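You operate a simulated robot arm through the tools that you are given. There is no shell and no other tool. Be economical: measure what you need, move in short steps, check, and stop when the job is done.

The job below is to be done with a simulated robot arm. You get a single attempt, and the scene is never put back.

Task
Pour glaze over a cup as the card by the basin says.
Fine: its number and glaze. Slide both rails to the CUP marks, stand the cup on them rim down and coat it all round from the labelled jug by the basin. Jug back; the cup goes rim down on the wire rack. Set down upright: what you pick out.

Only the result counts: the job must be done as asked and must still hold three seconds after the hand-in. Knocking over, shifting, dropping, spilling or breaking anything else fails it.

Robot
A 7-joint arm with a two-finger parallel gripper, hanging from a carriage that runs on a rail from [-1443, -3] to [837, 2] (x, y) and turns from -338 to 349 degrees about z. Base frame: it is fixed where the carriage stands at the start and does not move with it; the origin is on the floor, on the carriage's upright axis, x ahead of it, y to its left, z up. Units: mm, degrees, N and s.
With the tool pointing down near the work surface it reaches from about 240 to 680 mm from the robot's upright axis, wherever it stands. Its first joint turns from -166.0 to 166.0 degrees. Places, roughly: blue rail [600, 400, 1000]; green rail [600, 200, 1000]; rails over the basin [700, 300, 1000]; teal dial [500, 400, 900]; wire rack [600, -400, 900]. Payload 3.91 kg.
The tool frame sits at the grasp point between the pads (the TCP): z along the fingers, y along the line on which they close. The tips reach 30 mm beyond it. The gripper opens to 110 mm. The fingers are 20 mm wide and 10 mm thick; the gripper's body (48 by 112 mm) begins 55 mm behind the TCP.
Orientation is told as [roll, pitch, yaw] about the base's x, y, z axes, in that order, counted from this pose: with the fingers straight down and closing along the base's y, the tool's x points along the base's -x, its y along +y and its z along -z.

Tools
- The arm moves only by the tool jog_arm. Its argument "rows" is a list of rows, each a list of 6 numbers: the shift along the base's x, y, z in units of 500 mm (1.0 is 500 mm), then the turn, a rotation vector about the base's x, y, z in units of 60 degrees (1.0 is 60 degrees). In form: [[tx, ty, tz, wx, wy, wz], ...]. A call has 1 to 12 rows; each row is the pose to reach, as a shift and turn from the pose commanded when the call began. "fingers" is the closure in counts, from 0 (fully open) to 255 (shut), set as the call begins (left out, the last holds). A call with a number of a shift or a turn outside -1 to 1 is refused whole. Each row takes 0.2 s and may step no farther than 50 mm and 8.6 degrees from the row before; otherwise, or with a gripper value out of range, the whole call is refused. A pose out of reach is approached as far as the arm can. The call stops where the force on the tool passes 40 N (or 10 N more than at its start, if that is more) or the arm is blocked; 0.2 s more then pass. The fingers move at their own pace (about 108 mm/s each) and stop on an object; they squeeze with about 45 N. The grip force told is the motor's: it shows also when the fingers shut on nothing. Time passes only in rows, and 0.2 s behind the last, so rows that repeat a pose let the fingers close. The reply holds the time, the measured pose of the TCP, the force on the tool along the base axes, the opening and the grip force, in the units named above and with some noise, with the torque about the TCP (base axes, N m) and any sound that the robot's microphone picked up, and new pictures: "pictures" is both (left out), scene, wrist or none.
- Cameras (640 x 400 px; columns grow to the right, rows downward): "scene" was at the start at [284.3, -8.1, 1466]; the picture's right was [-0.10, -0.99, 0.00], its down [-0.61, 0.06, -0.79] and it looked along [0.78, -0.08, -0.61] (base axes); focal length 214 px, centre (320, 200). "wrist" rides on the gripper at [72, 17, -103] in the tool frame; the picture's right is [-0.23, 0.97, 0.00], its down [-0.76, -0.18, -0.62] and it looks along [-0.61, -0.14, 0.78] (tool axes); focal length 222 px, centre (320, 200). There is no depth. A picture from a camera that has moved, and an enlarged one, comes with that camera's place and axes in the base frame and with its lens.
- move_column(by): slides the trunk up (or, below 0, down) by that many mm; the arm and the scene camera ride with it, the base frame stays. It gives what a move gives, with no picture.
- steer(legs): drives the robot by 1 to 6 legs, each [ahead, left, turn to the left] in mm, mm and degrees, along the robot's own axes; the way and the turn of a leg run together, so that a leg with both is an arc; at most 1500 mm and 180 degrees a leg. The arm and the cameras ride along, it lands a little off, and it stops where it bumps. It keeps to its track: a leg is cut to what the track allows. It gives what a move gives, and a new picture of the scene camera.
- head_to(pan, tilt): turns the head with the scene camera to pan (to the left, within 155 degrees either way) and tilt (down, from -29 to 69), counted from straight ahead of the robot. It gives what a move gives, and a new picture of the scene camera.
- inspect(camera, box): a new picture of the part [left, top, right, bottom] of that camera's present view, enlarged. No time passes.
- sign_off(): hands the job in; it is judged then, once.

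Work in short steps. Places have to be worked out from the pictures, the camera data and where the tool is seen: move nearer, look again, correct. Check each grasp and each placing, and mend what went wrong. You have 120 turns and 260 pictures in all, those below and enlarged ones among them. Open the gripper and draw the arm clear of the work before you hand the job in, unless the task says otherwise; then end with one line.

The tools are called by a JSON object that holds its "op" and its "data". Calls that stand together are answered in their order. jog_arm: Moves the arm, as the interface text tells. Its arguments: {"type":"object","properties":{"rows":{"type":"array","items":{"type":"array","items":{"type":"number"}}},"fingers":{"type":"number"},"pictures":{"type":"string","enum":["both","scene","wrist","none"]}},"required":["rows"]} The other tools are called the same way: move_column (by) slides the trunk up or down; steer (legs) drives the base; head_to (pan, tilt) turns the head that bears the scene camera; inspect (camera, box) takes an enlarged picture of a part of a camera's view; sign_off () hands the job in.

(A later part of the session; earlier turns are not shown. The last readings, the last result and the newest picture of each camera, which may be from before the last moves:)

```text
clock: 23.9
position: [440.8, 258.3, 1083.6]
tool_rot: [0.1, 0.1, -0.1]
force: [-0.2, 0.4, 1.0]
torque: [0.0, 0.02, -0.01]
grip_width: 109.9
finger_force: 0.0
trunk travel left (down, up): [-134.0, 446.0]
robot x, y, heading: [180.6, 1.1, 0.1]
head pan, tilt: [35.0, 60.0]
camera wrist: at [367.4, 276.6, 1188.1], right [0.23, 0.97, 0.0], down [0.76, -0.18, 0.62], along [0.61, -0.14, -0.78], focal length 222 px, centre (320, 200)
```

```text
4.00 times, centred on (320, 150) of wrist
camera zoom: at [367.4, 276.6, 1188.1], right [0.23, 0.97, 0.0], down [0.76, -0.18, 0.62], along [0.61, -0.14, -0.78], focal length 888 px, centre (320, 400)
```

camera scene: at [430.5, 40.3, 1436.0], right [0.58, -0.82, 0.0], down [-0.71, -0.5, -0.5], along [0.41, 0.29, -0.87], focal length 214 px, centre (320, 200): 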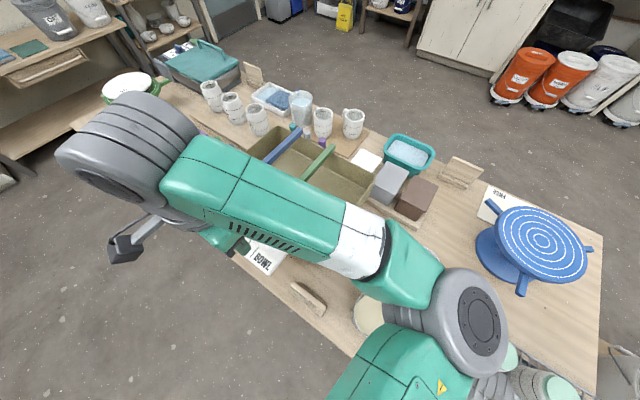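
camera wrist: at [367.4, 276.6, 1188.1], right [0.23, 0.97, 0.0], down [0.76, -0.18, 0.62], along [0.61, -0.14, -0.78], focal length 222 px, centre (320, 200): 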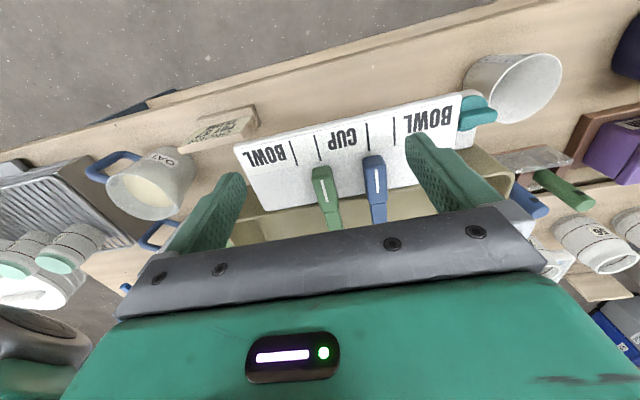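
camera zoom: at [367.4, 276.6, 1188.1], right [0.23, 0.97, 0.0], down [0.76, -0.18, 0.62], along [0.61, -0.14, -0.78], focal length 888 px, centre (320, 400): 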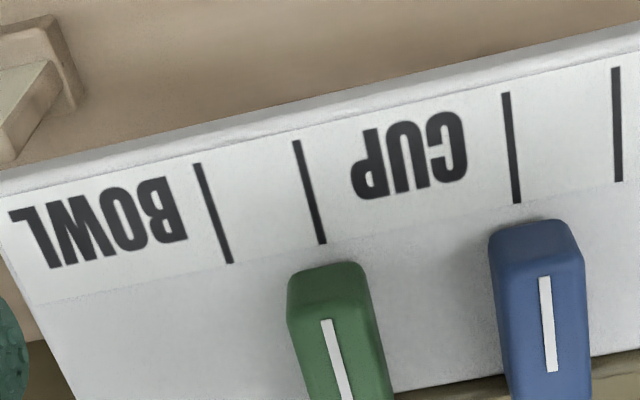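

Indices sit within about 1 mm of the CUP marks, good. From triangulation, cup 57's foot top is near (628, −419, 873) and the plum jug's rim near (648, −80, 944). I travel to the rack, yawing the gripper −60° to avoid neighbouring cups.

{"op": "jog_arm", "data": {"rows": [[0.01, -0.05, 0.05, 0, 0, -0.05], [0.02, -0.12, 0.08, 0, 0, -0.1], [0.04, -0.2, 0.1, 0, 0, -0.2], [0.06, -0.28, 0.1, 0, 0, -0.3], [0.08, -0.37, 0.1, 0, 0, -0.4], [0.1, -0.46, 0.1, 0, 0, -0.5], [0.12, -0.55, 0.1, 0, 0, -0.6], [0.14, -0.64, 0.1, 0, 0, -0.7], [0.16, -0.73, 0.1, 0, 0, -0.8], [0.18, -0.82, 0.1, 0, 0, -0.9], [0.2, -0.91, 0.1, 0, 0, -1.0], [0.2, -0.99, 0.1, 0, 0, -1.0]], "pictures": "wrist"}}

{"op": "head_to", "data": {"pan": -30, "tilt": 55}}

```text
clock: 26.5
position: [540.6, -236.8, 1134.3]
tool_rot: [0.0, 0.0, -60.0]
force: [0.2, -0.9, 1.0]
torque: [0.02, -0.02, 0.01]
grip_width: 110.1
finger_force: 0.0
trunk travel left (down, up): [-134.0, 446.0]
robot x, y, heading: [173.9, -2.0, 0.4]
head pan, tilt: [35.0, 60.0]
camera wrist: at [518.1, -164.7, 1238.7], right [0.96, 0.29, 0.0], down [0.23, -0.75, 0.62], along [0.18, -0.6, -0.78], focal length 222 px, centre (320, 200)
```

wrist: 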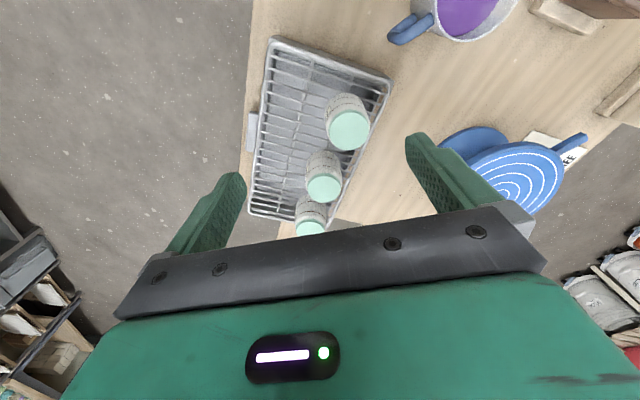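

```text
clock: 27.9
position: [540.0, -236.8, 1134.1]
tool_rot: [0.0, 0.0, -60.0]
force: [0.4, -0.1, 0.8]
torque: [-0.01, 0.0, -0.01]
grip_width: 109.8
finger_force: 0.0
trunk travel left (down, up): [-134.0, 446.0]
robot x, y, heading: [174.2, -0.6, 0.3]
head pan, tilt: [-30.0, 55.0]
camera scene: at [438.7, -33.9, 1442.1], right [-0.5, -0.87, 0.0], down [-0.71, 0.41, -0.57], along [0.5, -0.28, -0.82], focal length 214 px, centre (320, 200)
```

scene: 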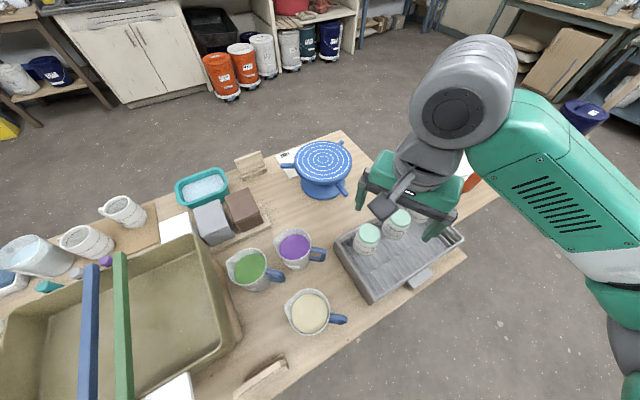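

Refined estimate for cup 57: (602, −409), foot top z≈873. Hover above it and check alignment.

{"op": "jog_arm", "data": {"rows": [[0.025, -0.07, -0.03, 0, 0, 0], [0.05, -0.14, -0.08, 0, 0, 0], [0.075, -0.21, -0.13, 0, 0, 0], [0.1, -0.28, -0.18, 0, 0, 0], [0.124, -0.344, -0.23, 0, 0, 0], [0.124, -0.344, -0.27, 0, 0, 0]]}}

```text
clock: 29.2
position: [601.3, -410.8, 998.1]
tool_rot: [0.0, 0.0, -60.0]
force: [0.4, -0.6, 0.0]
torque: [-0.01, 0.02, 0.03]
grip_width: 110.3
finger_force: 0.1
trunk travel left (down, up): [-134.0, 446.0]
robot x, y, heading: [174.9, -3.0, 0.1]
head pan, tilt: [-30.0, 55.0]
camera scene: at [438.7, -34.0, 1442.1], right [-0.5, -0.87, 0.0], down [-0.71, 0.41, -0.57], along [0.5, -0.29, -0.82], focal length 214 px, centre (320, 200)
camera wrist: at [579.5, -339.1, 1103.8], right [0.96, 0.29, 0.0], down [0.23, -0.75, 0.62], along [0.18, -0.6, -0.78], focal length 222 px, centre (320, 200)
```

scene: 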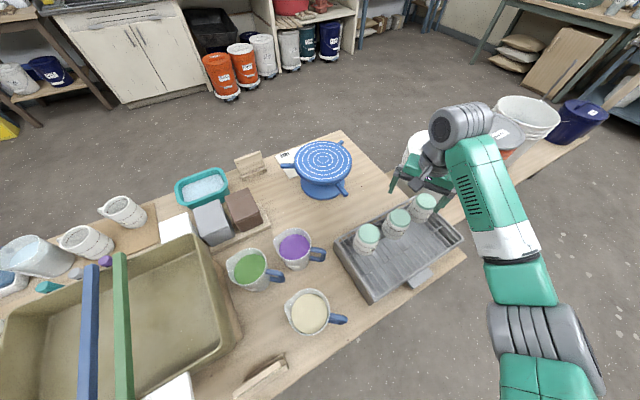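
wrist: 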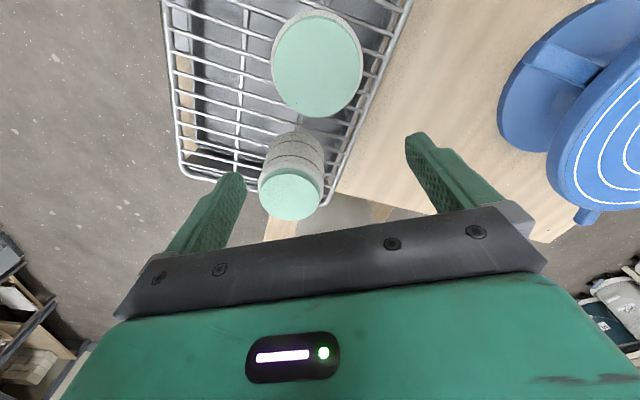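

Triangulating again, foot tops are at z≈950: cup 57 ≈ (584, −358), its neighbours about ±100 mm in y. Verify the numbers by enlarging.

{"op": "inspect", "data": {"camera": "scene", "box": [330, 180, 470, 300]}}

```text
3.33 times, centred on (400, 240) of scene
camera zoom: at [438.7, -34.0, 1442.1], right [-0.5, -0.87, 0.0], down [-0.71, 0.41, -0.57], along [0.5, -0.29, -0.82], focal length 715 px, centre (53, 67)
```

zoom: 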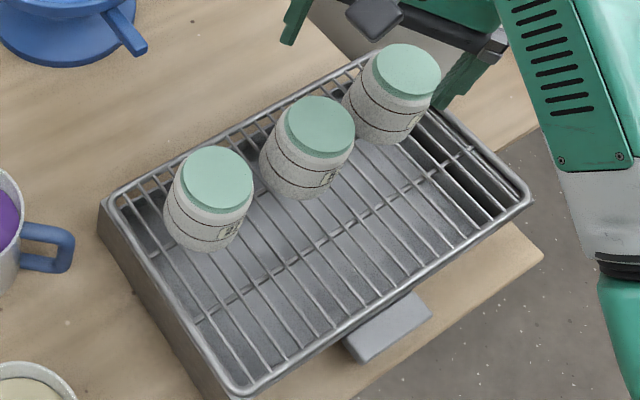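

Confirmed: the middle cup is 57. Move over (584, −358) at z≈1015 and look.

{"op": "jog_arm", "data": {"rows": [[-0.01, 0.03, 0.03, 0, 0, 0], [-0.034, 0.106, 0.034, 0, 0, 0]]}}

```text
clock: 29.9
position: [582.2, -356.6, 1018.3]
tool_rot: [0.0, 0.0, -60.1]
force: [0.8, 0.1, 0.1]
torque: [-0.01, -0.02, 0.0]
grip_width: 110.0
finger_force: 0.0
trunk travel left (down, up): [-134.0, 446.0]
robot x, y, heading: [180.9, 2.0, 0.3]
head pan, tilt: [-30.0, 55.0]
camera scene: at [438.6, -34.0, 1442.1], right [-0.5, -0.87, 0.0], down [-0.71, 0.41, -0.57], along [0.5, -0.29, -0.82], focal length 214 px, centre (320, 200)
camera wrist: at [560.2, -285.4, 1122.5], right [0.96, 0.29, 0.0], down [0.23, -0.75, 0.62], along [0.18, -0.6, -0.78], focal length 222 px, centre (320, 200)
```

scene: 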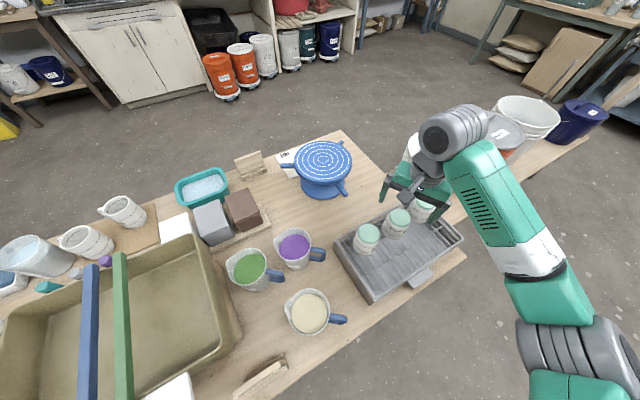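
wrist: 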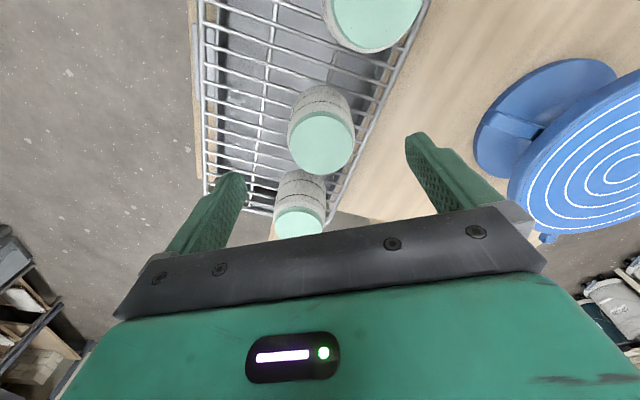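

Cup 57's centre measures (584, −360). I lower to straddle it with open fingers, to TCP z≈930.

{"op": "jog_arm", "data": {"rows": [[0.003, -0.006, -0.05, 0, 0, 0], [0.003, -0.006, -0.1, 0, 0, 0], [0.003, -0.006, -0.14, 0, 0, 0], [0.003, -0.006, -0.176, 0, 0, 0]]}}

```text
clock: 30.9
position: [586.4, -358.7, 928.2]
tool_rot: [0.1, 0.1, -60.2]
force: [0.4, 0.6, 0.0]
torque: [0.0, 0.01, 0.01]
grip_width: 110.0
finger_force: 0.0
trunk travel left (down, up): [-134.0, 446.0]
robot x, y, heading: [182.1, 1.4, 0.2]
head pan, tilt: [-30.0, 55.0]
camera scene: at [438.7, -33.9, 1442.2], right [-0.5, -0.87, 0.0], down [-0.71, 0.41, -0.57], along [0.5, -0.28, -0.82], focal length 214 px, centre (320, 200)
camera wrist: at [564.3, -287.1, 1032.9], right [0.96, 0.29, 0.0], down [0.23, -0.75, 0.62], along [0.18, -0.6, -0.78], focal length 222 px, centre (320, 200)
```

scene: 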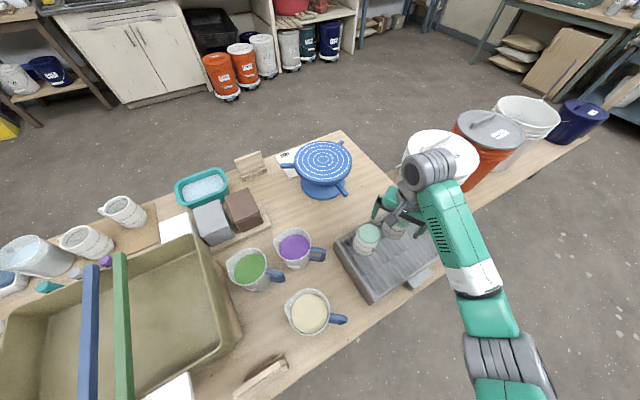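
wrist: 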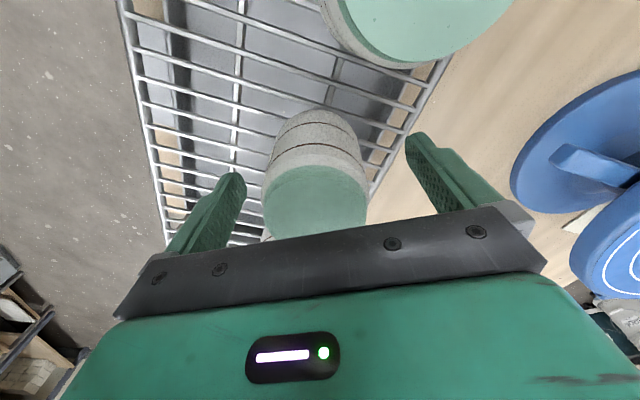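

The cup is centred between the fingers. Close on it.

{"op": "jog_arm", "data": {"rows": [[-0.003, -0.001, 0, 0, 0, 0], [-0.003, -0.001, 0, 0, 0, 0], [-0.003, -0.001, 0, 0, 0, 0]], "fingers": 255, "pictures": "wrist"}}

```text
clock: 31.6
position: [585.5, -360.7, 928.1]
tool_rot: [0.0, -0.1, -59.9]
force: [0.3, -0.9, 0.5]
torque: [-0.06, 0.03, 0.01]
grip_width: 61.1
finger_force: 45.3
trunk travel left (down, up): [-134.0, 446.0]
robot x, y, heading: [181.6, 1.7, 0.3]
head pan, tilt: [-30.0, 55.0]
camera wrist: at [562.7, -287.6, 1032.8], right [0.96, 0.29, 0.0], down [0.23, -0.75, 0.62], along [0.18, -0.6, -0.78], focal length 222 px, centre (320, 200)
```

wrist: 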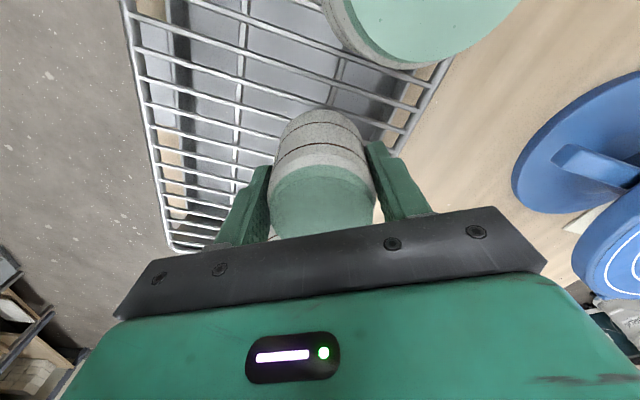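

Held at 61 mm. Lift straight up.

{"op": "jog_arm", "data": {"rows": [[0, 0, 0.02, 0, 0, 0], [0, 0, 0.08, 0, 0, 0], [0, 0, 0.16, 0, 0, 0], [0, 0, 0.25, 0, 0, 0], [0, 0, 0.34, 0, 0, 0]]}}

```text
clock: 32.9
position: [583.8, -361.0, 1101.8]
tool_rot: [0.0, 0.0, -60.1]
force: [-0.5, -0.3, -1.3]
torque: [-0.02, -0.01, 0.01]
grip_width: 61.1
finger_force: 45.0
trunk travel left (down, up): [-134.0, 446.0]
robot x, y, heading: [174.2, 1.9, 0.0]
head pan, tilt: [-30.0, 55.0]
camera scene: at [438.7, -33.9, 1442.0], right [-0.5, -0.87, 0.0], down [-0.71, 0.41, -0.57], along [0.5, -0.29, -0.82], focal length 214 px, centre (320, 200)
camera wrist: at [561.5, -288.4, 1206.0], right [0.96, 0.29, 0.0], down [0.23, -0.75, 0.62], along [0.18, -0.6, -0.78], focal length 222 px, centre (320, 200)
```

scene: 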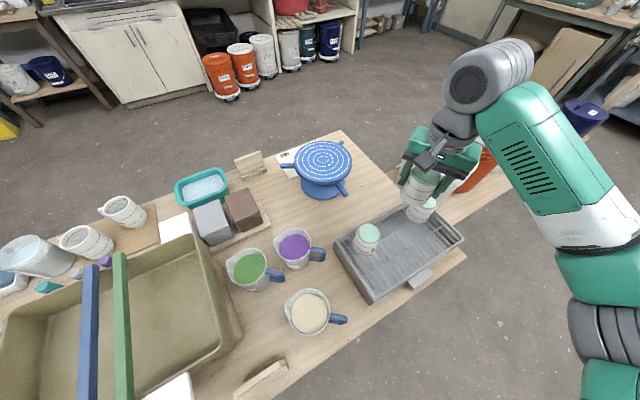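
wrist: 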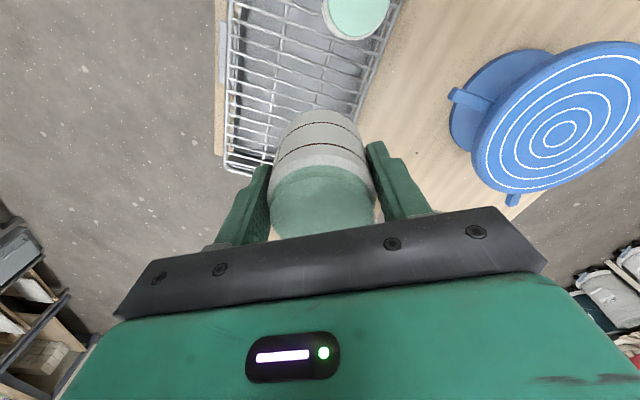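

Cup is up. Carry it at z≈1150 toward the rails, turning the yaw back to 0.

{"op": "jog_arm", "data": {"rows": [[0.01, 0.05, 0.05, 0, 0, 0.05], [0.02, 0.12, 0.09, 0, 0, 0.12], [0.03, 0.2, 0.1, 0, 0, 0.2], [0.04, 0.28, 0.1, 0, 0, 0.3], [0.05, 0.36, 0.1, 0, 0, 0.4], [0.06, 0.44, 0.1, 0, 0, 0.5], [0.07, 0.52, 0.1, 0, 0, 0.6], [0.08, 0.6, 0.1, 0, 0, 0.7], [0.09, 0.68, 0.1, 0, 0, 0.8], [0.1, 0.76, 0.1, 0, 0, 0.9], [0.11, 0.84, 0.1, 0, 0, 1.0], [0.112, 0.92, 0.1, 0, 0, 1.0]], "pictures": "none"}}

{"op": "jog_arm", "data": {"rows": [[0, 0.08, 0, 0, 0, 0], [0, 0.16, 0, 0, 0, 0], [0, 0.24, 0, 0, 0, 0], [0, 0.32, 0, 0, 0, 0], [0, 0.356, 0, 0, 0, 0]]}}

{"op": "head_to", "data": {"pan": 40, "tilt": 50}}

```text
clock: 35.5
position: [643.1, 102.4, 1148.3]
tool_rot: [0.1, 0.0, 0.0]
force: [0.7, -0.1, -1.3]
torque: [0.05, -0.01, -0.01]
grip_width: 61.0
finger_force: 44.7
trunk travel left (down, up): [-134.0, 446.0]
robot x, y, heading: [177.5, 1.0, 0.4]
head pan, tilt: [-30.0, 55.0]
```

```text
clock: 36.6
position: [642.4, 278.7, 1146.2]
tool_rot: [0.0, 0.1, 0.0]
force: [-0.5, -0.1, -1.5]
torque: [0.02, 0.03, 0.01]
grip_width: 60.8
finger_force: 44.7
trunk travel left (down, up): [-134.0, 446.0]
robot x, y, heading: [177.6, -1.2, 0.1]
head pan, tilt: [-30.0, 55.0]
camera scene: at [438.6, -33.8, 1442.1], right [-0.5, -0.87, 0.0], down [-0.71, 0.41, -0.57], along [0.5, -0.28, -0.82], focal length 214 px, centre (320, 200)
camera wrist: at [569.9, 297.0, 1251.8], right [0.23, 0.97, 0.0], down [0.76, -0.18, 0.62], along [0.61, -0.14, -0.78], focal length 222 px, centre (320, 200)
```

scene: 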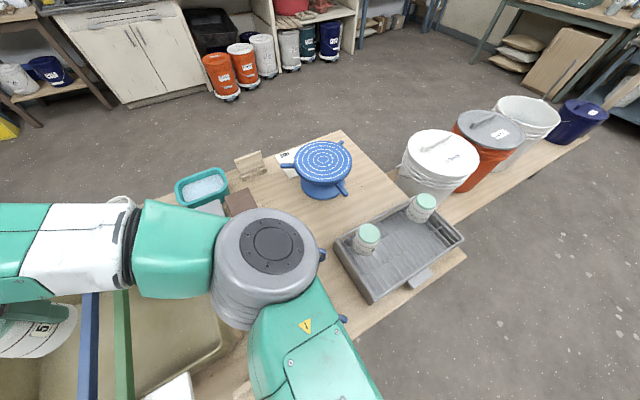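
wrist: 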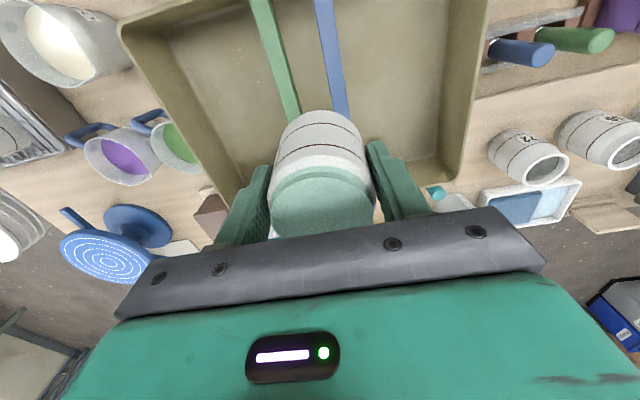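

```text
clock: 38.1
position: [642.8, 278.4, 1147.1]
tool_rot: [0.0, -0.1, 0.0]
force: [-1.1, -0.4, -2.1]
torque: [-0.01, -0.01, 0.0]
grip_width: 60.6
finger_force: 44.8
trunk travel left (down, up): [-134.0, 446.0]
robot x, y, heading: [177.1, 0.2, 0.0]
head pan, tilt: [40.0, 50.0]
camera scene: at [434.9, 51.5, 1448.6], right [0.64, -0.76, 0.0], down [-0.59, -0.49, -0.64], along [0.49, 0.41, -0.77], focal length 214 px, centre (320, 200)
```

scene: 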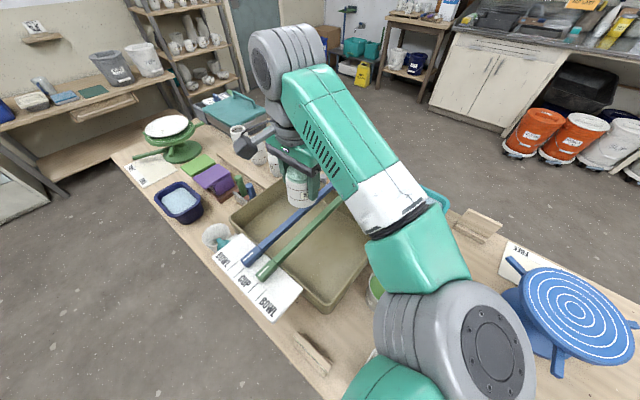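

Aligned over the rails (mid y≈277.5). Lower quickly to z≈1085, then creep down until contact is felt.

{"op": "jog_arm", "data": {"rows": [[0, -0.002, -0.05, 0, 0, 0], [0, -0.002, -0.1, 0, 0, 0], [0, -0.002, -0.12, 0, 0, 0]]}}

{"op": "inspect", "data": {"camera": "scene", "box": [240, 120, 380, 280]}}

```text
clock: 38.9
position: [643.3, 277.1, 1087.2]
tool_rot: [0.1, 0.0, -0.1]
force: [0.9, 0.2, -2.0]
torque: [-0.01, 0.01, 0.03]
grip_width: 61.2
finger_force: 44.6
trunk travel left (down, up): [-134.0, 446.0]
robot x, y, heading: [175.3, 1.3, 0.1]
head pan, tilt: [40.0, 50.0]
camera scene: at [434.9, 51.6, 1448.6], right [0.65, -0.76, 0.0], down [-0.59, -0.49, -0.64], along [0.49, 0.41, -0.77], focal length 214 px, centre (320, 200)
camera wrist: at [569.3, 295.2, 1192.2], right [0.23, 0.97, 0.0], down [0.76, -0.18, 0.62], along [0.61, -0.14, -0.78], focal length 222 px, centre (320, 200)
```

scene: 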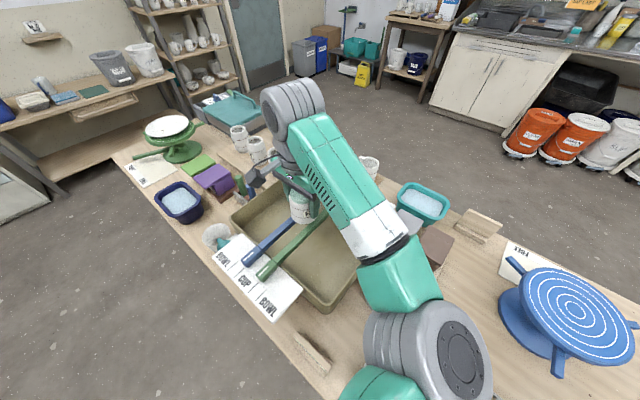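
wrist: 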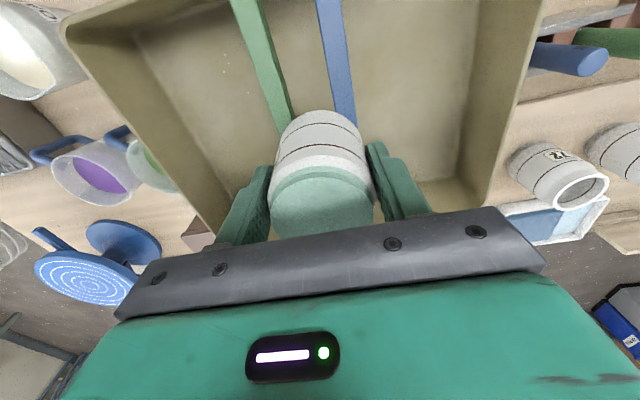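

```text
2.50 times, centred on (310, 200) of scene
camera zoom: at [434.9, 51.6, 1448.6], right [0.65, -0.76, 0.0], down [-0.59, -0.49, -0.64], along [0.49, 0.41, -0.77], focal length 536 px, centre (345, 200)
```

zoom: 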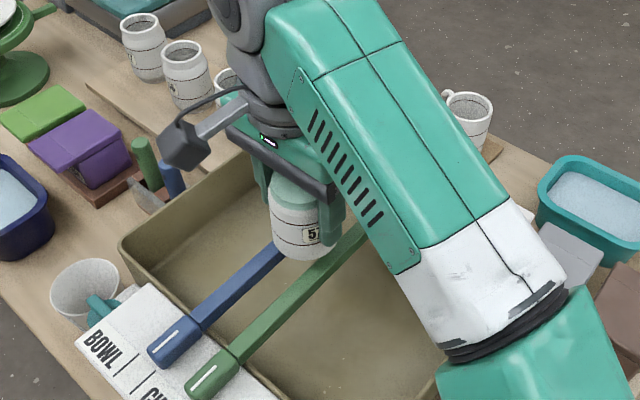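

Creep down in 2–3 mm rows; the call will stop with contact force, and I check force between.

{"op": "jog_arm", "data": {"rows": [[0, 0, -0.008, 0, 0, 0], [0, 0, -0.016, 0, 0, 0], [0, 0, -0.024, 0, 0, 0], [0, 0, -0.03, 0, 0, 0]], "pictures": "none"}}

{"op": "jog_arm", "data": {"rows": [[0, 0, -0.003, 0, 0, 0], [0, 0, -0.006, 0, 0, 0], [0, 0, -0.009, 0, 0, 0], [0, 0, -0.012, 0, 0, 0]], "pictures": "none"}}

```text
clock: 39.9
position: [642.4, 277.5, 1073.7]
tool_rot: [0.0, 0.0, 0.0]
force: [-0.1, 0.0, -2.6]
torque: [-0.03, 0.03, 0.01]
grip_width: 60.8
finger_force: 45.7
trunk travel left (down, up): [-134.0, 446.0]
robot x, y, heading: [179.6, -0.1, 0.2]
head pan, tilt: [40.0, 50.0]
```

```text
clock: 40.9
position: [642.2, 276.9, 1066.7]
tool_rot: [0.0, 0.0, 0.1]
force: [1.1, -0.5, -1.9]
torque: [0.01, 0.0, -0.01]
grip_width: 61.0
finger_force: 45.3
trunk travel left (down, up): [-134.0, 446.0]
robot x, y, heading: [174.3, 0.6, 0.2]
head pan, tilt: [40.0, 50.0]
```

{"op": "jog_arm", "data": {"rows": [[0, 0, -0.004, 0, 0, 0], [0, 0, -0.008, 0, 0, 0], [0, 0, -0.012, 0, 0, 0], [0, 0, -0.016, 0, 0, 0]], "pictures": "scene"}}

{"op": "inspect", "data": {"camera": "scene", "box": [260, 160, 360, 250]}}

```text
clock: 41.9
position: [642.7, 277.6, 1059.9]
tool_rot: [0.2, -0.2, 0.0]
force: [-5.3, -0.1, 38.8]
torque: [-0.02, -0.01, 0.14]
grip_width: 61.5
finger_force: 44.9
trunk travel left (down, up): [-134.0, 446.0]
robot x, y, heading: [175.3, 2.8, 0.1]
head pan, tilt: [40.0, 50.0]
camera scene: at [435.9, 52.5, 1449.3], right [0.65, -0.76, 0.0], down [-0.58, -0.49, -0.64], along [0.49, 0.42, -0.77], focal length 214 px, centre (320, 200)
```

scene: 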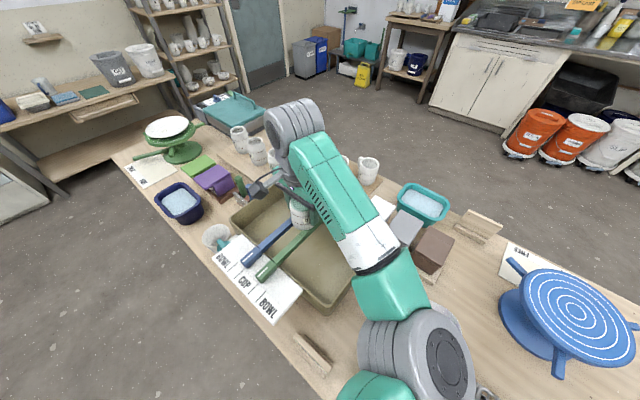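

```text
4.44 times, centred on (310, 205) of scene
camera zoom: at [435.9, 52.5, 1449.3], right [0.65, -0.76, 0.0], down [-0.58, -0.49, -0.64], along [0.49, 0.42, -0.77], focal length 953 px, centre (364, 178)
```

zoom: 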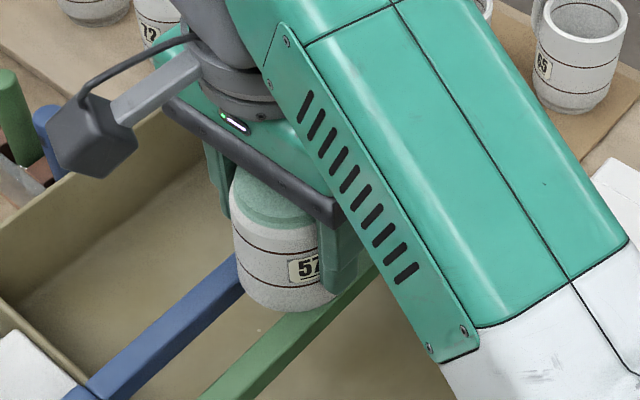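

Contact felt at z≈1060. Ease up 1.5 mm, then release and lift.

{"op": "jog_arm", "data": {"rows": [[0, 0, 0.002, 0, 0, 0], [0, 0, 0.003, 0, 0, 0]], "pictures": "none"}}

{"op": "jog_arm", "data": {"rows": [[0, 0, 0, 0, 0, 0], [0, 0, 0, 0, 0, 0], [0, 0, 0.04, 0, 0, 0], [0, 0, 0.12, 0, 0, 0], [0, 0, 0.2, 0, 0, 0], [-0.06, 0, 0.25, 0, 0, 0]], "fingers": 30}}

```text
clock: 42.5
position: [641.7, 278.5, 1060.6]
tool_rot: [0.0, 0.0, -0.1]
force: [0.3, 2.9, 18.0]
torque: [0.47, -0.37, 0.1]
grip_width: 61.2
finger_force: 45.0
trunk travel left (down, up): [-134.0, 446.0]
robot x, y, heading: [177.8, 0.7, -0.0]
head pan, tilt: [40.0, 50.0]
```

```text
clock: 43.9
position: [612.2, 274.7, 1185.1]
tool_rot: [0.0, 0.0, 0.1]
force: [0.1, 0.5, 0.5]
torque: [-0.01, -0.01, 0.03]
grip_width: 96.8
finger_force: 0.1
trunk travel left (down, up): [-134.0, 446.0]
robot x, y, heading: [177.3, 0.2, 0.2]
head pan, tilt: [40.0, 50.0]
camera scene: at [435.0, 51.6, 1448.6], right [0.65, -0.76, 0.0], down [-0.59, -0.49, -0.64], along [0.49, 0.41, -0.77], focal length 214 px, centre (320, 200)
camera wrist: at [538.8, 293.6, 1289.8], right [0.23, 0.97, 0.0], down [0.76, -0.18, 0.62], along [0.61, -0.14, -0.78], focal length 222 px, centre (320, 200)
```

scene: 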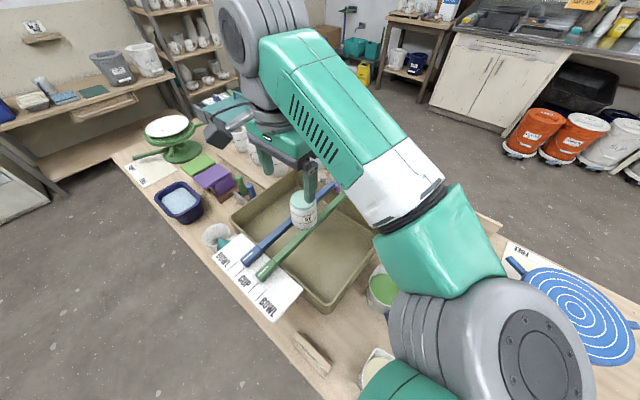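
wrist: 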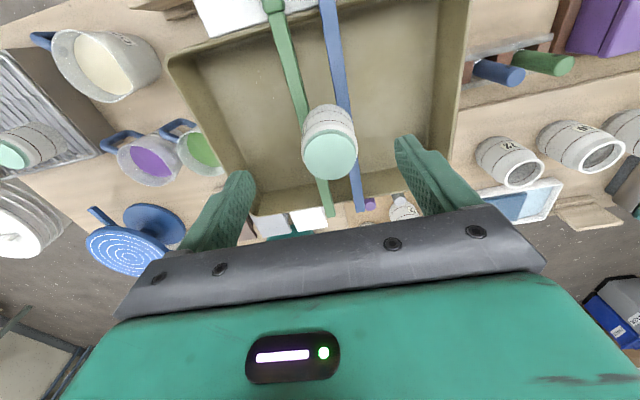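

Cup 57 stands on the rails. Next I look at the plum jug from above for its handle direction.

{"op": "jog_arm", "data": {"rows": [[0, -0.08, 0, 0, 0, 0], [0, -0.16, 0, 0, 0, 0], [-0.02, -0.25, 0, 0, 0, 0], [-0.04, -0.34, 0, 0, 0, 0], [-0.06, -0.43, 0, 0, 0, 0], [-0.08, -0.52, -0.02, 0, 0, 0], [-0.09, -0.61, -0.04, 0, 0, 0], [-0.1, -0.7, -0.06, 0, 0, 0]]}}

{"op": "head_to", "data": {"pan": -20, "tilt": 60}}

{"op": "inspect", "data": {"camera": "wrist", "box": [220, 80, 420, 220]}}

```text
clock: 45.7
position: [558.6, -74.7, 1154.1]
tool_rot: [0.0, 0.0, 0.0]
force: [1.6, -0.2, 0.2]
torque: [-0.02, 0.02, 0.03]
grip_width: 96.9
finger_force: 0.1
trunk travel left (down, up): [-134.0, 446.0]
robot x, y, heading: [176.3, 2.0, 0.3]
head pan, tilt: [40.0, 50.0]
camera scene: at [434.9, 51.7, 1448.6], right [0.65, -0.76, 0.0], down [-0.59, -0.49, -0.64], along [0.49, 0.41, -0.77], focal length 214 px, centre (320, 200)
camera wrist: at [486.3, -55.7, 1259.0], right [0.23, 0.97, 0.0], down [0.76, -0.18, 0.62], along [0.61, -0.14, -0.78], focal length 222 px, centre (320, 200)
```

scene: 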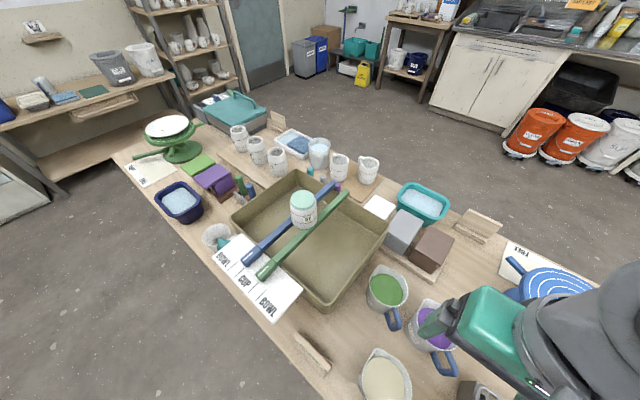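
wrist: 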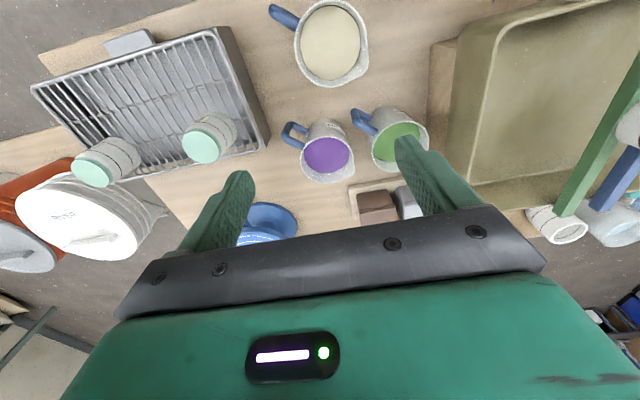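

```text
clock: 47.0
position: [560.8, -73.3, 1154.0]
tool_rot: [-0.1, 0.0, 0.1]
force: [0.7, 0.1, 0.1]
torque: [-0.04, 0.0, 0.0]
grip_width: 96.8
finger_force: 0.1
trunk travel left (down, up): [-134.0, 446.0]
robot x, y, heading: [175.3, -0.5, 0.1]
head pan, tilt: [-20.0, 60.0]
camera scene: at [438.9, -20.6, 1436.1], right [-0.34, -0.94, 0.0], down [-0.81, 0.29, -0.5], along [0.47, -0.17, -0.87], focal length 214 px, centre (320, 200)
```

scene: 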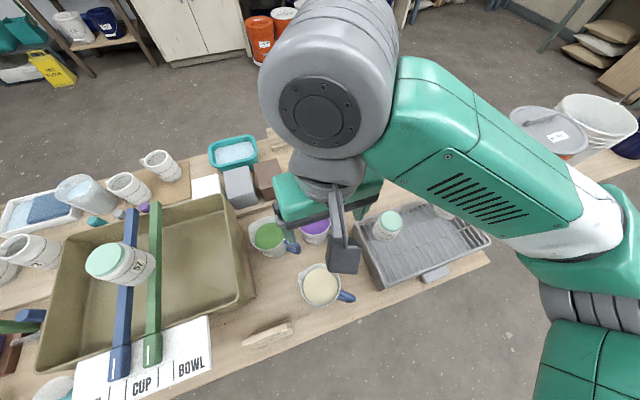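

```text
2.86 times, centred on (320, 150) of wrist
camera zoom: at [486.8, -55.1, 1259.1], right [0.23, 0.97, 0.0], down [0.76, -0.18, 0.62], along [0.61, -0.14, -0.78], focal length 635 px, centre (320, 343)
```

zoom: 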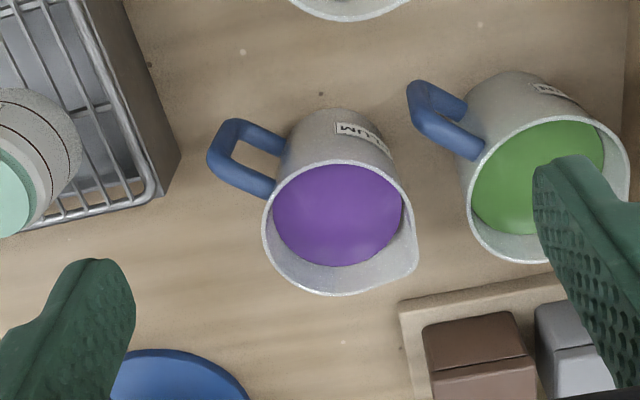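

I can see the plum jug with its handle pointing to −y/−x and spout opposite. I move the arm aside (yawing −60°) to a staging spot so the scene camera sees the jug clearly.

{"op": "jog_arm", "data": {"rows": [[0, -0.04, 0.02, 0, 0, -0.1], [0, -0.1, 0.04, 0, 0, -0.2], [0, -0.16, 0.04, 0, 0, -0.3], [0, -0.22, 0.04, 0, 0, -0.4], [0, -0.28, 0.04, 0, 0, -0.5], [0, -0.34, 0.04, 0, 0, -0.6], [0, -0.4, 0.04, 0, 0, -0.7], [0, -0.46, 0.04, 0, 0, -0.8], [0, -0.52, 0.04, 0, 0, -0.9], [0, -0.58, 0.04, 0, 0, -1.0]], "pictures": "none"}}

{"op": "head_to", "data": {"pan": -10, "tilt": 65}}

{"op": "inspect", "data": {"camera": "scene", "box": [240, 120, 400, 260]}}

```text
clock: 49.2
position: [562.0, -363.2, 1173.4]
tool_rot: [0.0, 0.0, -60.2]
force: [0.1, -0.2, 0.7]
torque: [-0.02, -0.02, 0.0]
grip_width: 97.3
finger_force: 0.1
trunk travel left (down, up): [-134.0, 446.0]
robot x, y, heading: [177.1, 0.7, 0.0]
head pan, tilt: [-20.0, 60.0]
```

```text
clock: 49.9
position: [562.2, -362.4, 1172.5]
tool_rot: [-0.1, 0.0, -60.0]
force: [0.0, 0.2, 1.1]
torque: [-0.01, 0.02, -0.01]
grip_width: 96.9
finger_force: 0.2
trunk travel left (down, up): [-134.0, 446.0]
robot x, y, heading: [178.4, -1.0, -0.1]
head pan, tilt: [-10.0, 65.0]
camera scene: at [436.0, -8.5, 1430.5], right [-0.17, -0.99, 0.0], down [-0.89, 0.15, -0.42], along [0.42, -0.07, -0.91], focal length 214 px, centre (320, 200)
```

scene: 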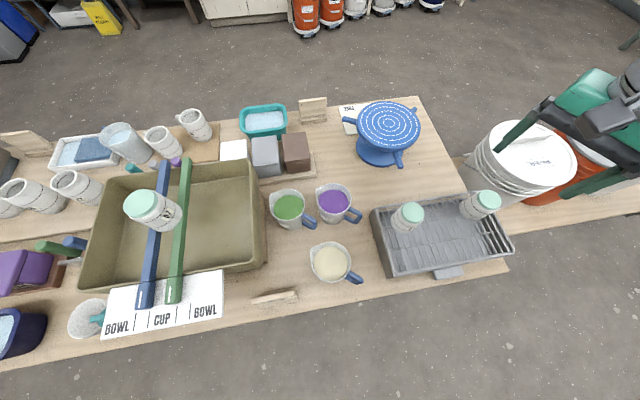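

```text
2.86 times, centred on (320, 190) of scene
camera zoom: at [436.0, -8.5, 1430.5], right [-0.17, -0.99, 0.0], down [-0.89, 0.15, -0.42], along [0.42, -0.07, -0.91], focal length 613 px, centre (320, 229)
```

zoom: 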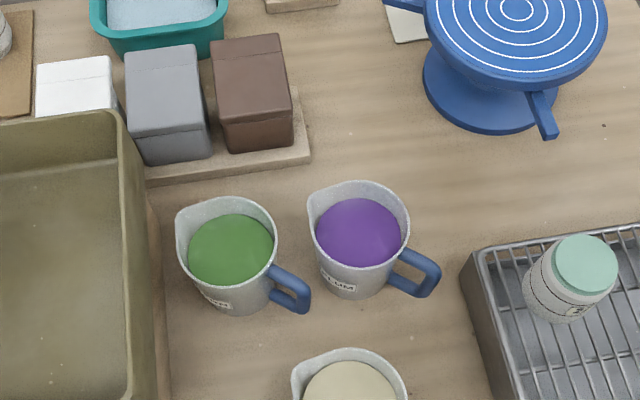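

Triangulated: plum handle's bar at about (614, −138), z 868–930, spout direction ≈52°. I'll grip the handle with the tool tilted 35° from vertical toward the jug (yaw −128°). First finish the yaw.

{"op": "jog_arm", "data": {"rows": [[0, 0.02, 0, 0, 0, -0.1], [-0.01, 0.04, 0, 0, 0, -0.2], [-0.01, 0.06, -0.01, 0, 0, -0.3], [-0.02, 0.08, -0.01, 0, 0, -0.4], [-0.02, 0.1, -0.02, 0, 0, -0.5], [-0.03, 0.12, -0.02, 0, 0, -0.6], [-0.03, 0.14, -0.03, 0, 0, -0.7], [-0.04, 0.16, -0.03, 0, 0, -0.8], [-0.044, 0.18, -0.04, 0, 0, -0.9], [-0.044, 0.204, -0.044, 0, 0, -1.0]], "pictures": "none"}}

{"op": "jog_arm", "data": {"rows": [[0, 0, 0, 0, 0, -0.133], [0, 0, 0, 0, 0, -0.133]], "fingers": 130, "pictures": "none"}}

{"op": "jog_arm", "data": {"rows": [[0, 0, 0, 0.092, -0.072, 0], [0, 0, 0, 0.184, -0.144, 0], [0, 0.02, -0.04, 0.276, -0.215, 0], [0.01, 0.05, -0.08, 0.368, -0.287, 0], [0.03, 0.08, -0.12, 0.46, -0.359, 0]]}}

```text
clock: 52.1
position: [540.6, -260.9, 1154.3]
tool_rot: [0.0, 0.0, -120.2]
force: [0.2, 0.9, 0.0]
torque: [0.01, 0.04, -0.01]
grip_width: 97.2
finger_force: 0.1
trunk travel left (down, up): [-134.0, 446.0]
robot x, y, heading: [175.9, 1.8, 0.2]
head pan, tilt: [-10.0, 65.0]
```

```text
clock: 52.7
position: [539.2, -260.9, 1154.4]
tool_rot: [0.1, 0.0, -128.0]
force: [0.7, 0.3, -0.2]
torque: [0.04, -0.05, -0.06]
grip_width: 54.1
finger_force: 0.1
trunk travel left (down, up): [-134.0, 446.0]
robot x, y, heading: [177.8, 1.4, 0.3]
head pan, tilt: [-10.0, 65.0]
```

```text
clock: 53.9
position: [553.7, -221.8, 1093.6]
tool_rot: [0.0, 35.1, -128.0]
force: [0.3, -0.6, -0.4]
torque: [-0.01, -0.01, 0.0]
grip_width: 53.7
finger_force: 0.0
trunk travel left (down, up): [-134.0, 446.0]
robot x, y, heading: [176.3, 0.4, 0.3]
head pan, tilt: [-10.0, 65.0]
camera scene: at [436.0, -8.3, 1430.6], right [-0.17, -0.99, 0.0], down [-0.89, 0.15, -0.42], along [0.42, -0.07, -0.91], focal length 214 px, centre (320, 200)
camera wrist: at [566.6, -230.8, 1221.3], right [0.65, -0.75, -0.13], down [-0.74, -0.66, 0.07], along [-0.14, 0.05, -0.99], focal length 222 px, centre (320, 200)
```

scene: 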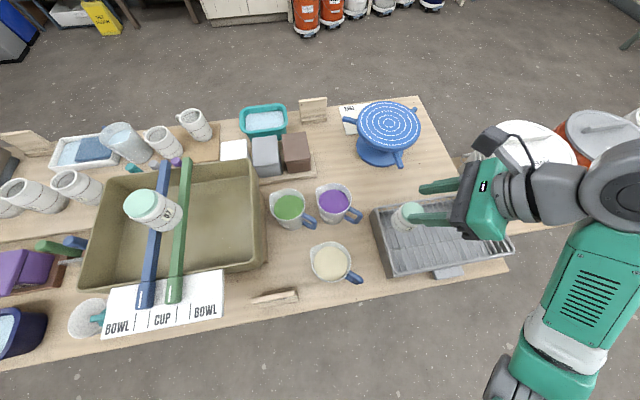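
wrist: 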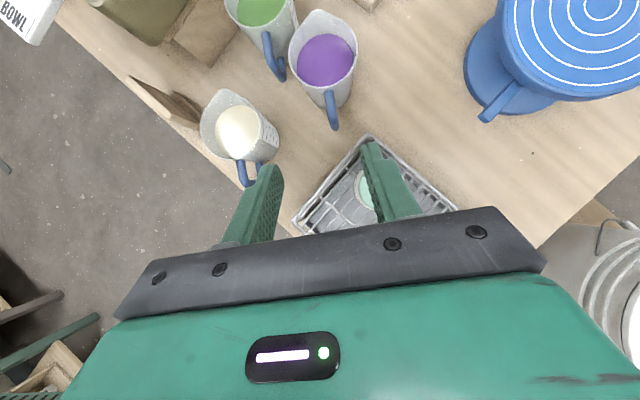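

{"op": "inspect", "data": {"camera": "wrist", "box": [250, 0, 410, 140]}}

```text
2.86 times, centred on (330, 70) of wrist
camera zoom: at [566.6, -230.8, 1221.3], right [0.65, -0.75, -0.13], down [-0.74, -0.66, 0.07], along [-0.14, 0.05, -0.99], focal length 635 px, centre (291, 571)
```

zoom: 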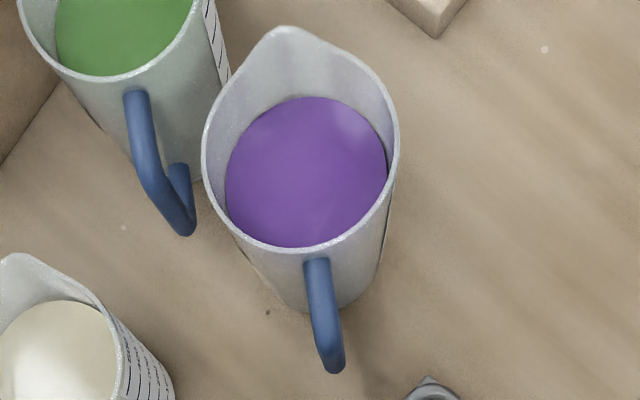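

Three views agree better with: rim centre (676, −88, 906), spout (715, −44), handle bar at (626, −149), z≈830–890. I approach along the tool axis, stopping 60 mm short to check.

{"op": "jog_arm", "data": {"rows": [[0.01, 0.001, -0.07, 0, 0, 0], [0.02, 0.002, -0.14, 0, 0, 0], [0.035, 0.004, -0.2, 0, 0, 0], [0.065, 0.044, -0.27, 0, 0, 0], [0.099, 0.086, -0.349, 0, 0, 0]], "fingers": 162}}

{"op": "inspect", "data": {"camera": "wrist", "box": [220, 60, 420, 220]}}

{"op": "inspect", "data": {"camera": "scene", "box": [290, 150, 450, 270]}}

```text
clock: 55.1
position: [602.2, -179.1, 919.3]
tool_rot: [0.1, 35.0, -128.1]
force: [0.0, 0.4, 2.2]
torque: [-0.17, 0.04, -0.01]
grip_width: 40.3
finger_force: 0.0
trunk travel left (down, up): [-134.0, 446.0]
robot x, y, heading: [179.1, -0.2, 0.2]
head pan, tilt: [-10.0, 65.0]
camera scene: at [436.1, -8.3, 1430.8], right [-0.17, -0.99, 0.0], down [-0.89, 0.15, -0.42], along [0.42, -0.07, -0.91], focal length 214 px, centre (320, 200)
camera wrist: at [615.2, -188.3, 1046.0], right [0.65, -0.75, -0.13], down [-0.74, -0.66, 0.07], along [-0.14, 0.05, -0.99], focal length 222 px, centre (320, 200)
```

scene: 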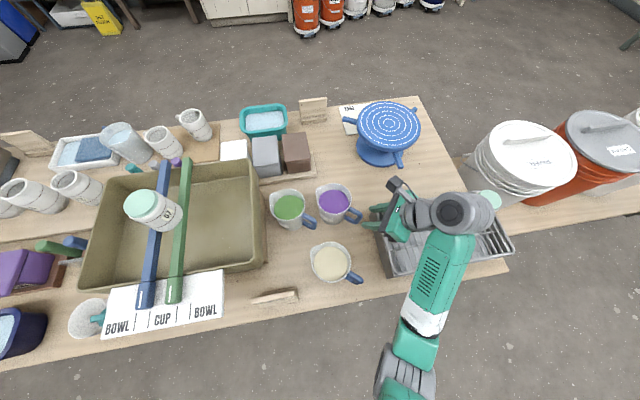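
wrist: 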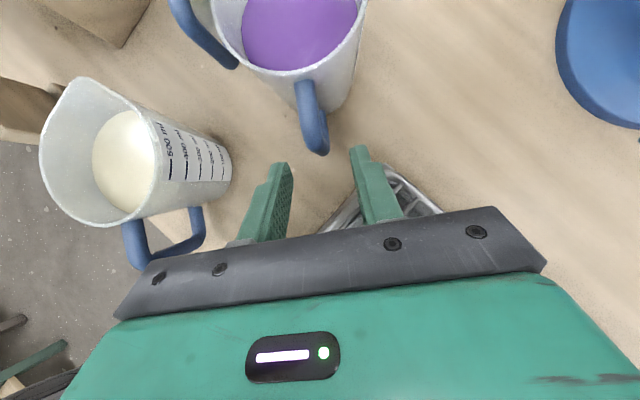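

```text
2.50 times, centred on (320, 140) of wrist
camera zoom: at [615.2, -188.3, 1046.0], right [0.65, -0.75, -0.13], down [-0.74, -0.66, 0.07], along [-0.14, 0.05, -0.99], focal length 555 px, centre (320, 350)
```

zoom: 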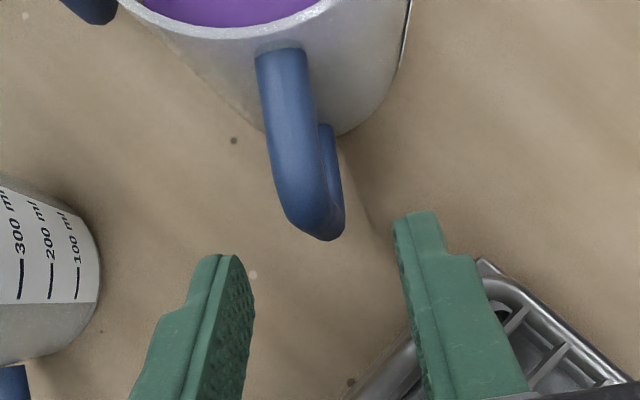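

```text
3.33 times, centred on (370, 210) of scene
camera zoom: at [436.1, -8.3, 1430.8], right [-0.17, -0.99, 0.0], down [-0.89, 0.15, -0.42], along [0.42, -0.07, -0.91], focal length 715 px, centre (153, 167)
```

zoom: 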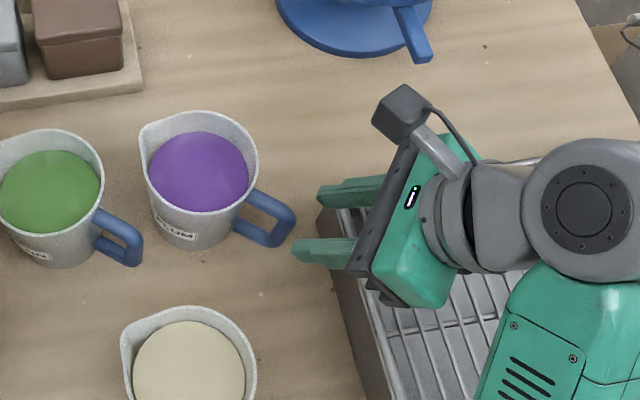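

Bar confirmed at (621, −149), z 834–891. Move in the last ~60 mm.

{"op": "jog_arm", "data": {"rows": [[0.008, 0.014, -0.026, 0, 0, 0], [0.017, 0.027, -0.052, 0, 0, 0], [0.026, 0.041, -0.078, 0, 0, 0], [0.034, 0.054, -0.103, 0, 0, 0]]}}

{"op": "inspect", "data": {"camera": "wrist", "box": [220, 60, 420, 220]}}

{"op": "inspect", "data": {"camera": "scene", "box": [290, 150, 450, 270]}}

```text
clock: 55.4
position: [604.4, -180.2, 916.7]
tool_rot: [1.0, 35.1, -127.6]
force: [-3.8, 0.8, 15.7]
torque: [-1.04, -0.09, -0.27]
grip_width: 40.3
finger_force: 0.1
trunk travel left (down, up): [-134.0, 446.0]
robot x, y, heading: [177.3, -0.5, 0.2]
head pan, tilt: [-10.0, 65.0]
stopped in row 1: the force on the tool passed its limit at 60 N (the readings are from after the stop); the commanded pose is now the measured one
camera scene: at [436.0, -8.8, 1430.8], right [-0.17, -0.99, 0.0], down [-0.89, 0.15, -0.42], along [0.42, -0.07, -0.91], focal length 214 px, centre (320, 200)
camera wrist: at [615.8, -187.4, 1045.5], right [0.65, -0.75, -0.12], down [-0.75, -0.66, 0.07], along [-0.13, 0.04, -0.99], focal length 222 px, centre (320, 200)
```

scene: 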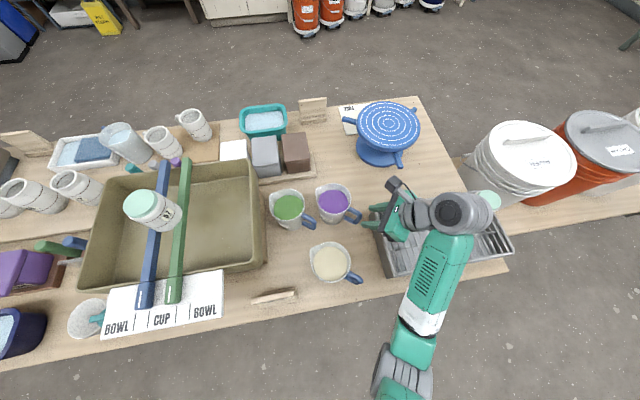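
wrist: 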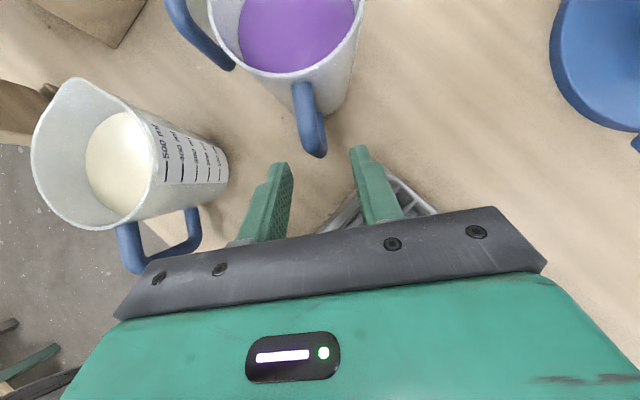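

```text
2.50 times, centred on (320, 140) of wrist
camera zoom: at [615.8, -187.4, 1045.5], right [0.65, -0.75, -0.12], down [-0.75, -0.66, 0.07], along [-0.13, 0.04, -0.99], focal length 555 px, centre (320, 350)
```

zoom: 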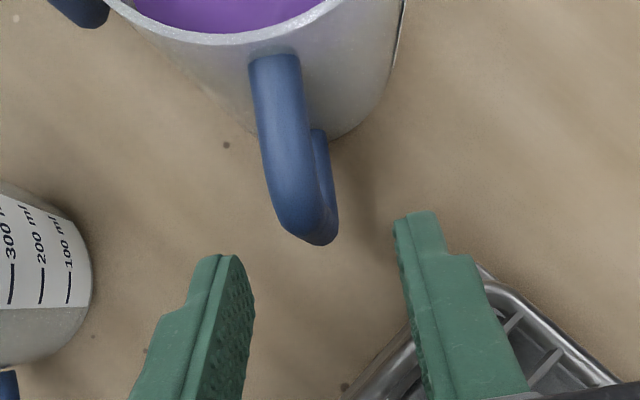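

```text
3.33 times, centred on (370, 210) of scene
camera zoom: at [436.0, -8.8, 1430.8], right [-0.17, -0.99, 0.0], down [-0.89, 0.15, -0.42], along [0.42, -0.07, -0.91], focal length 715 px, centre (153, 167)
```

zoom: 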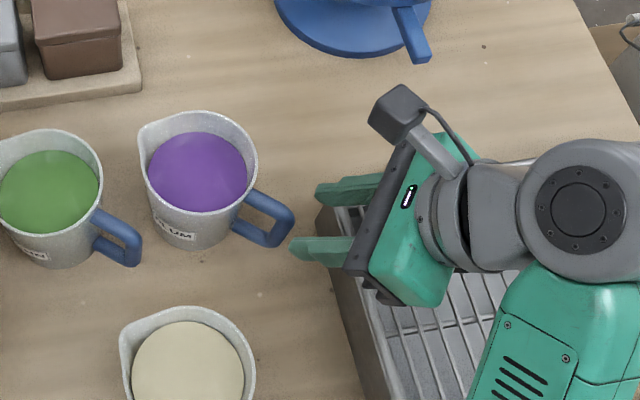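

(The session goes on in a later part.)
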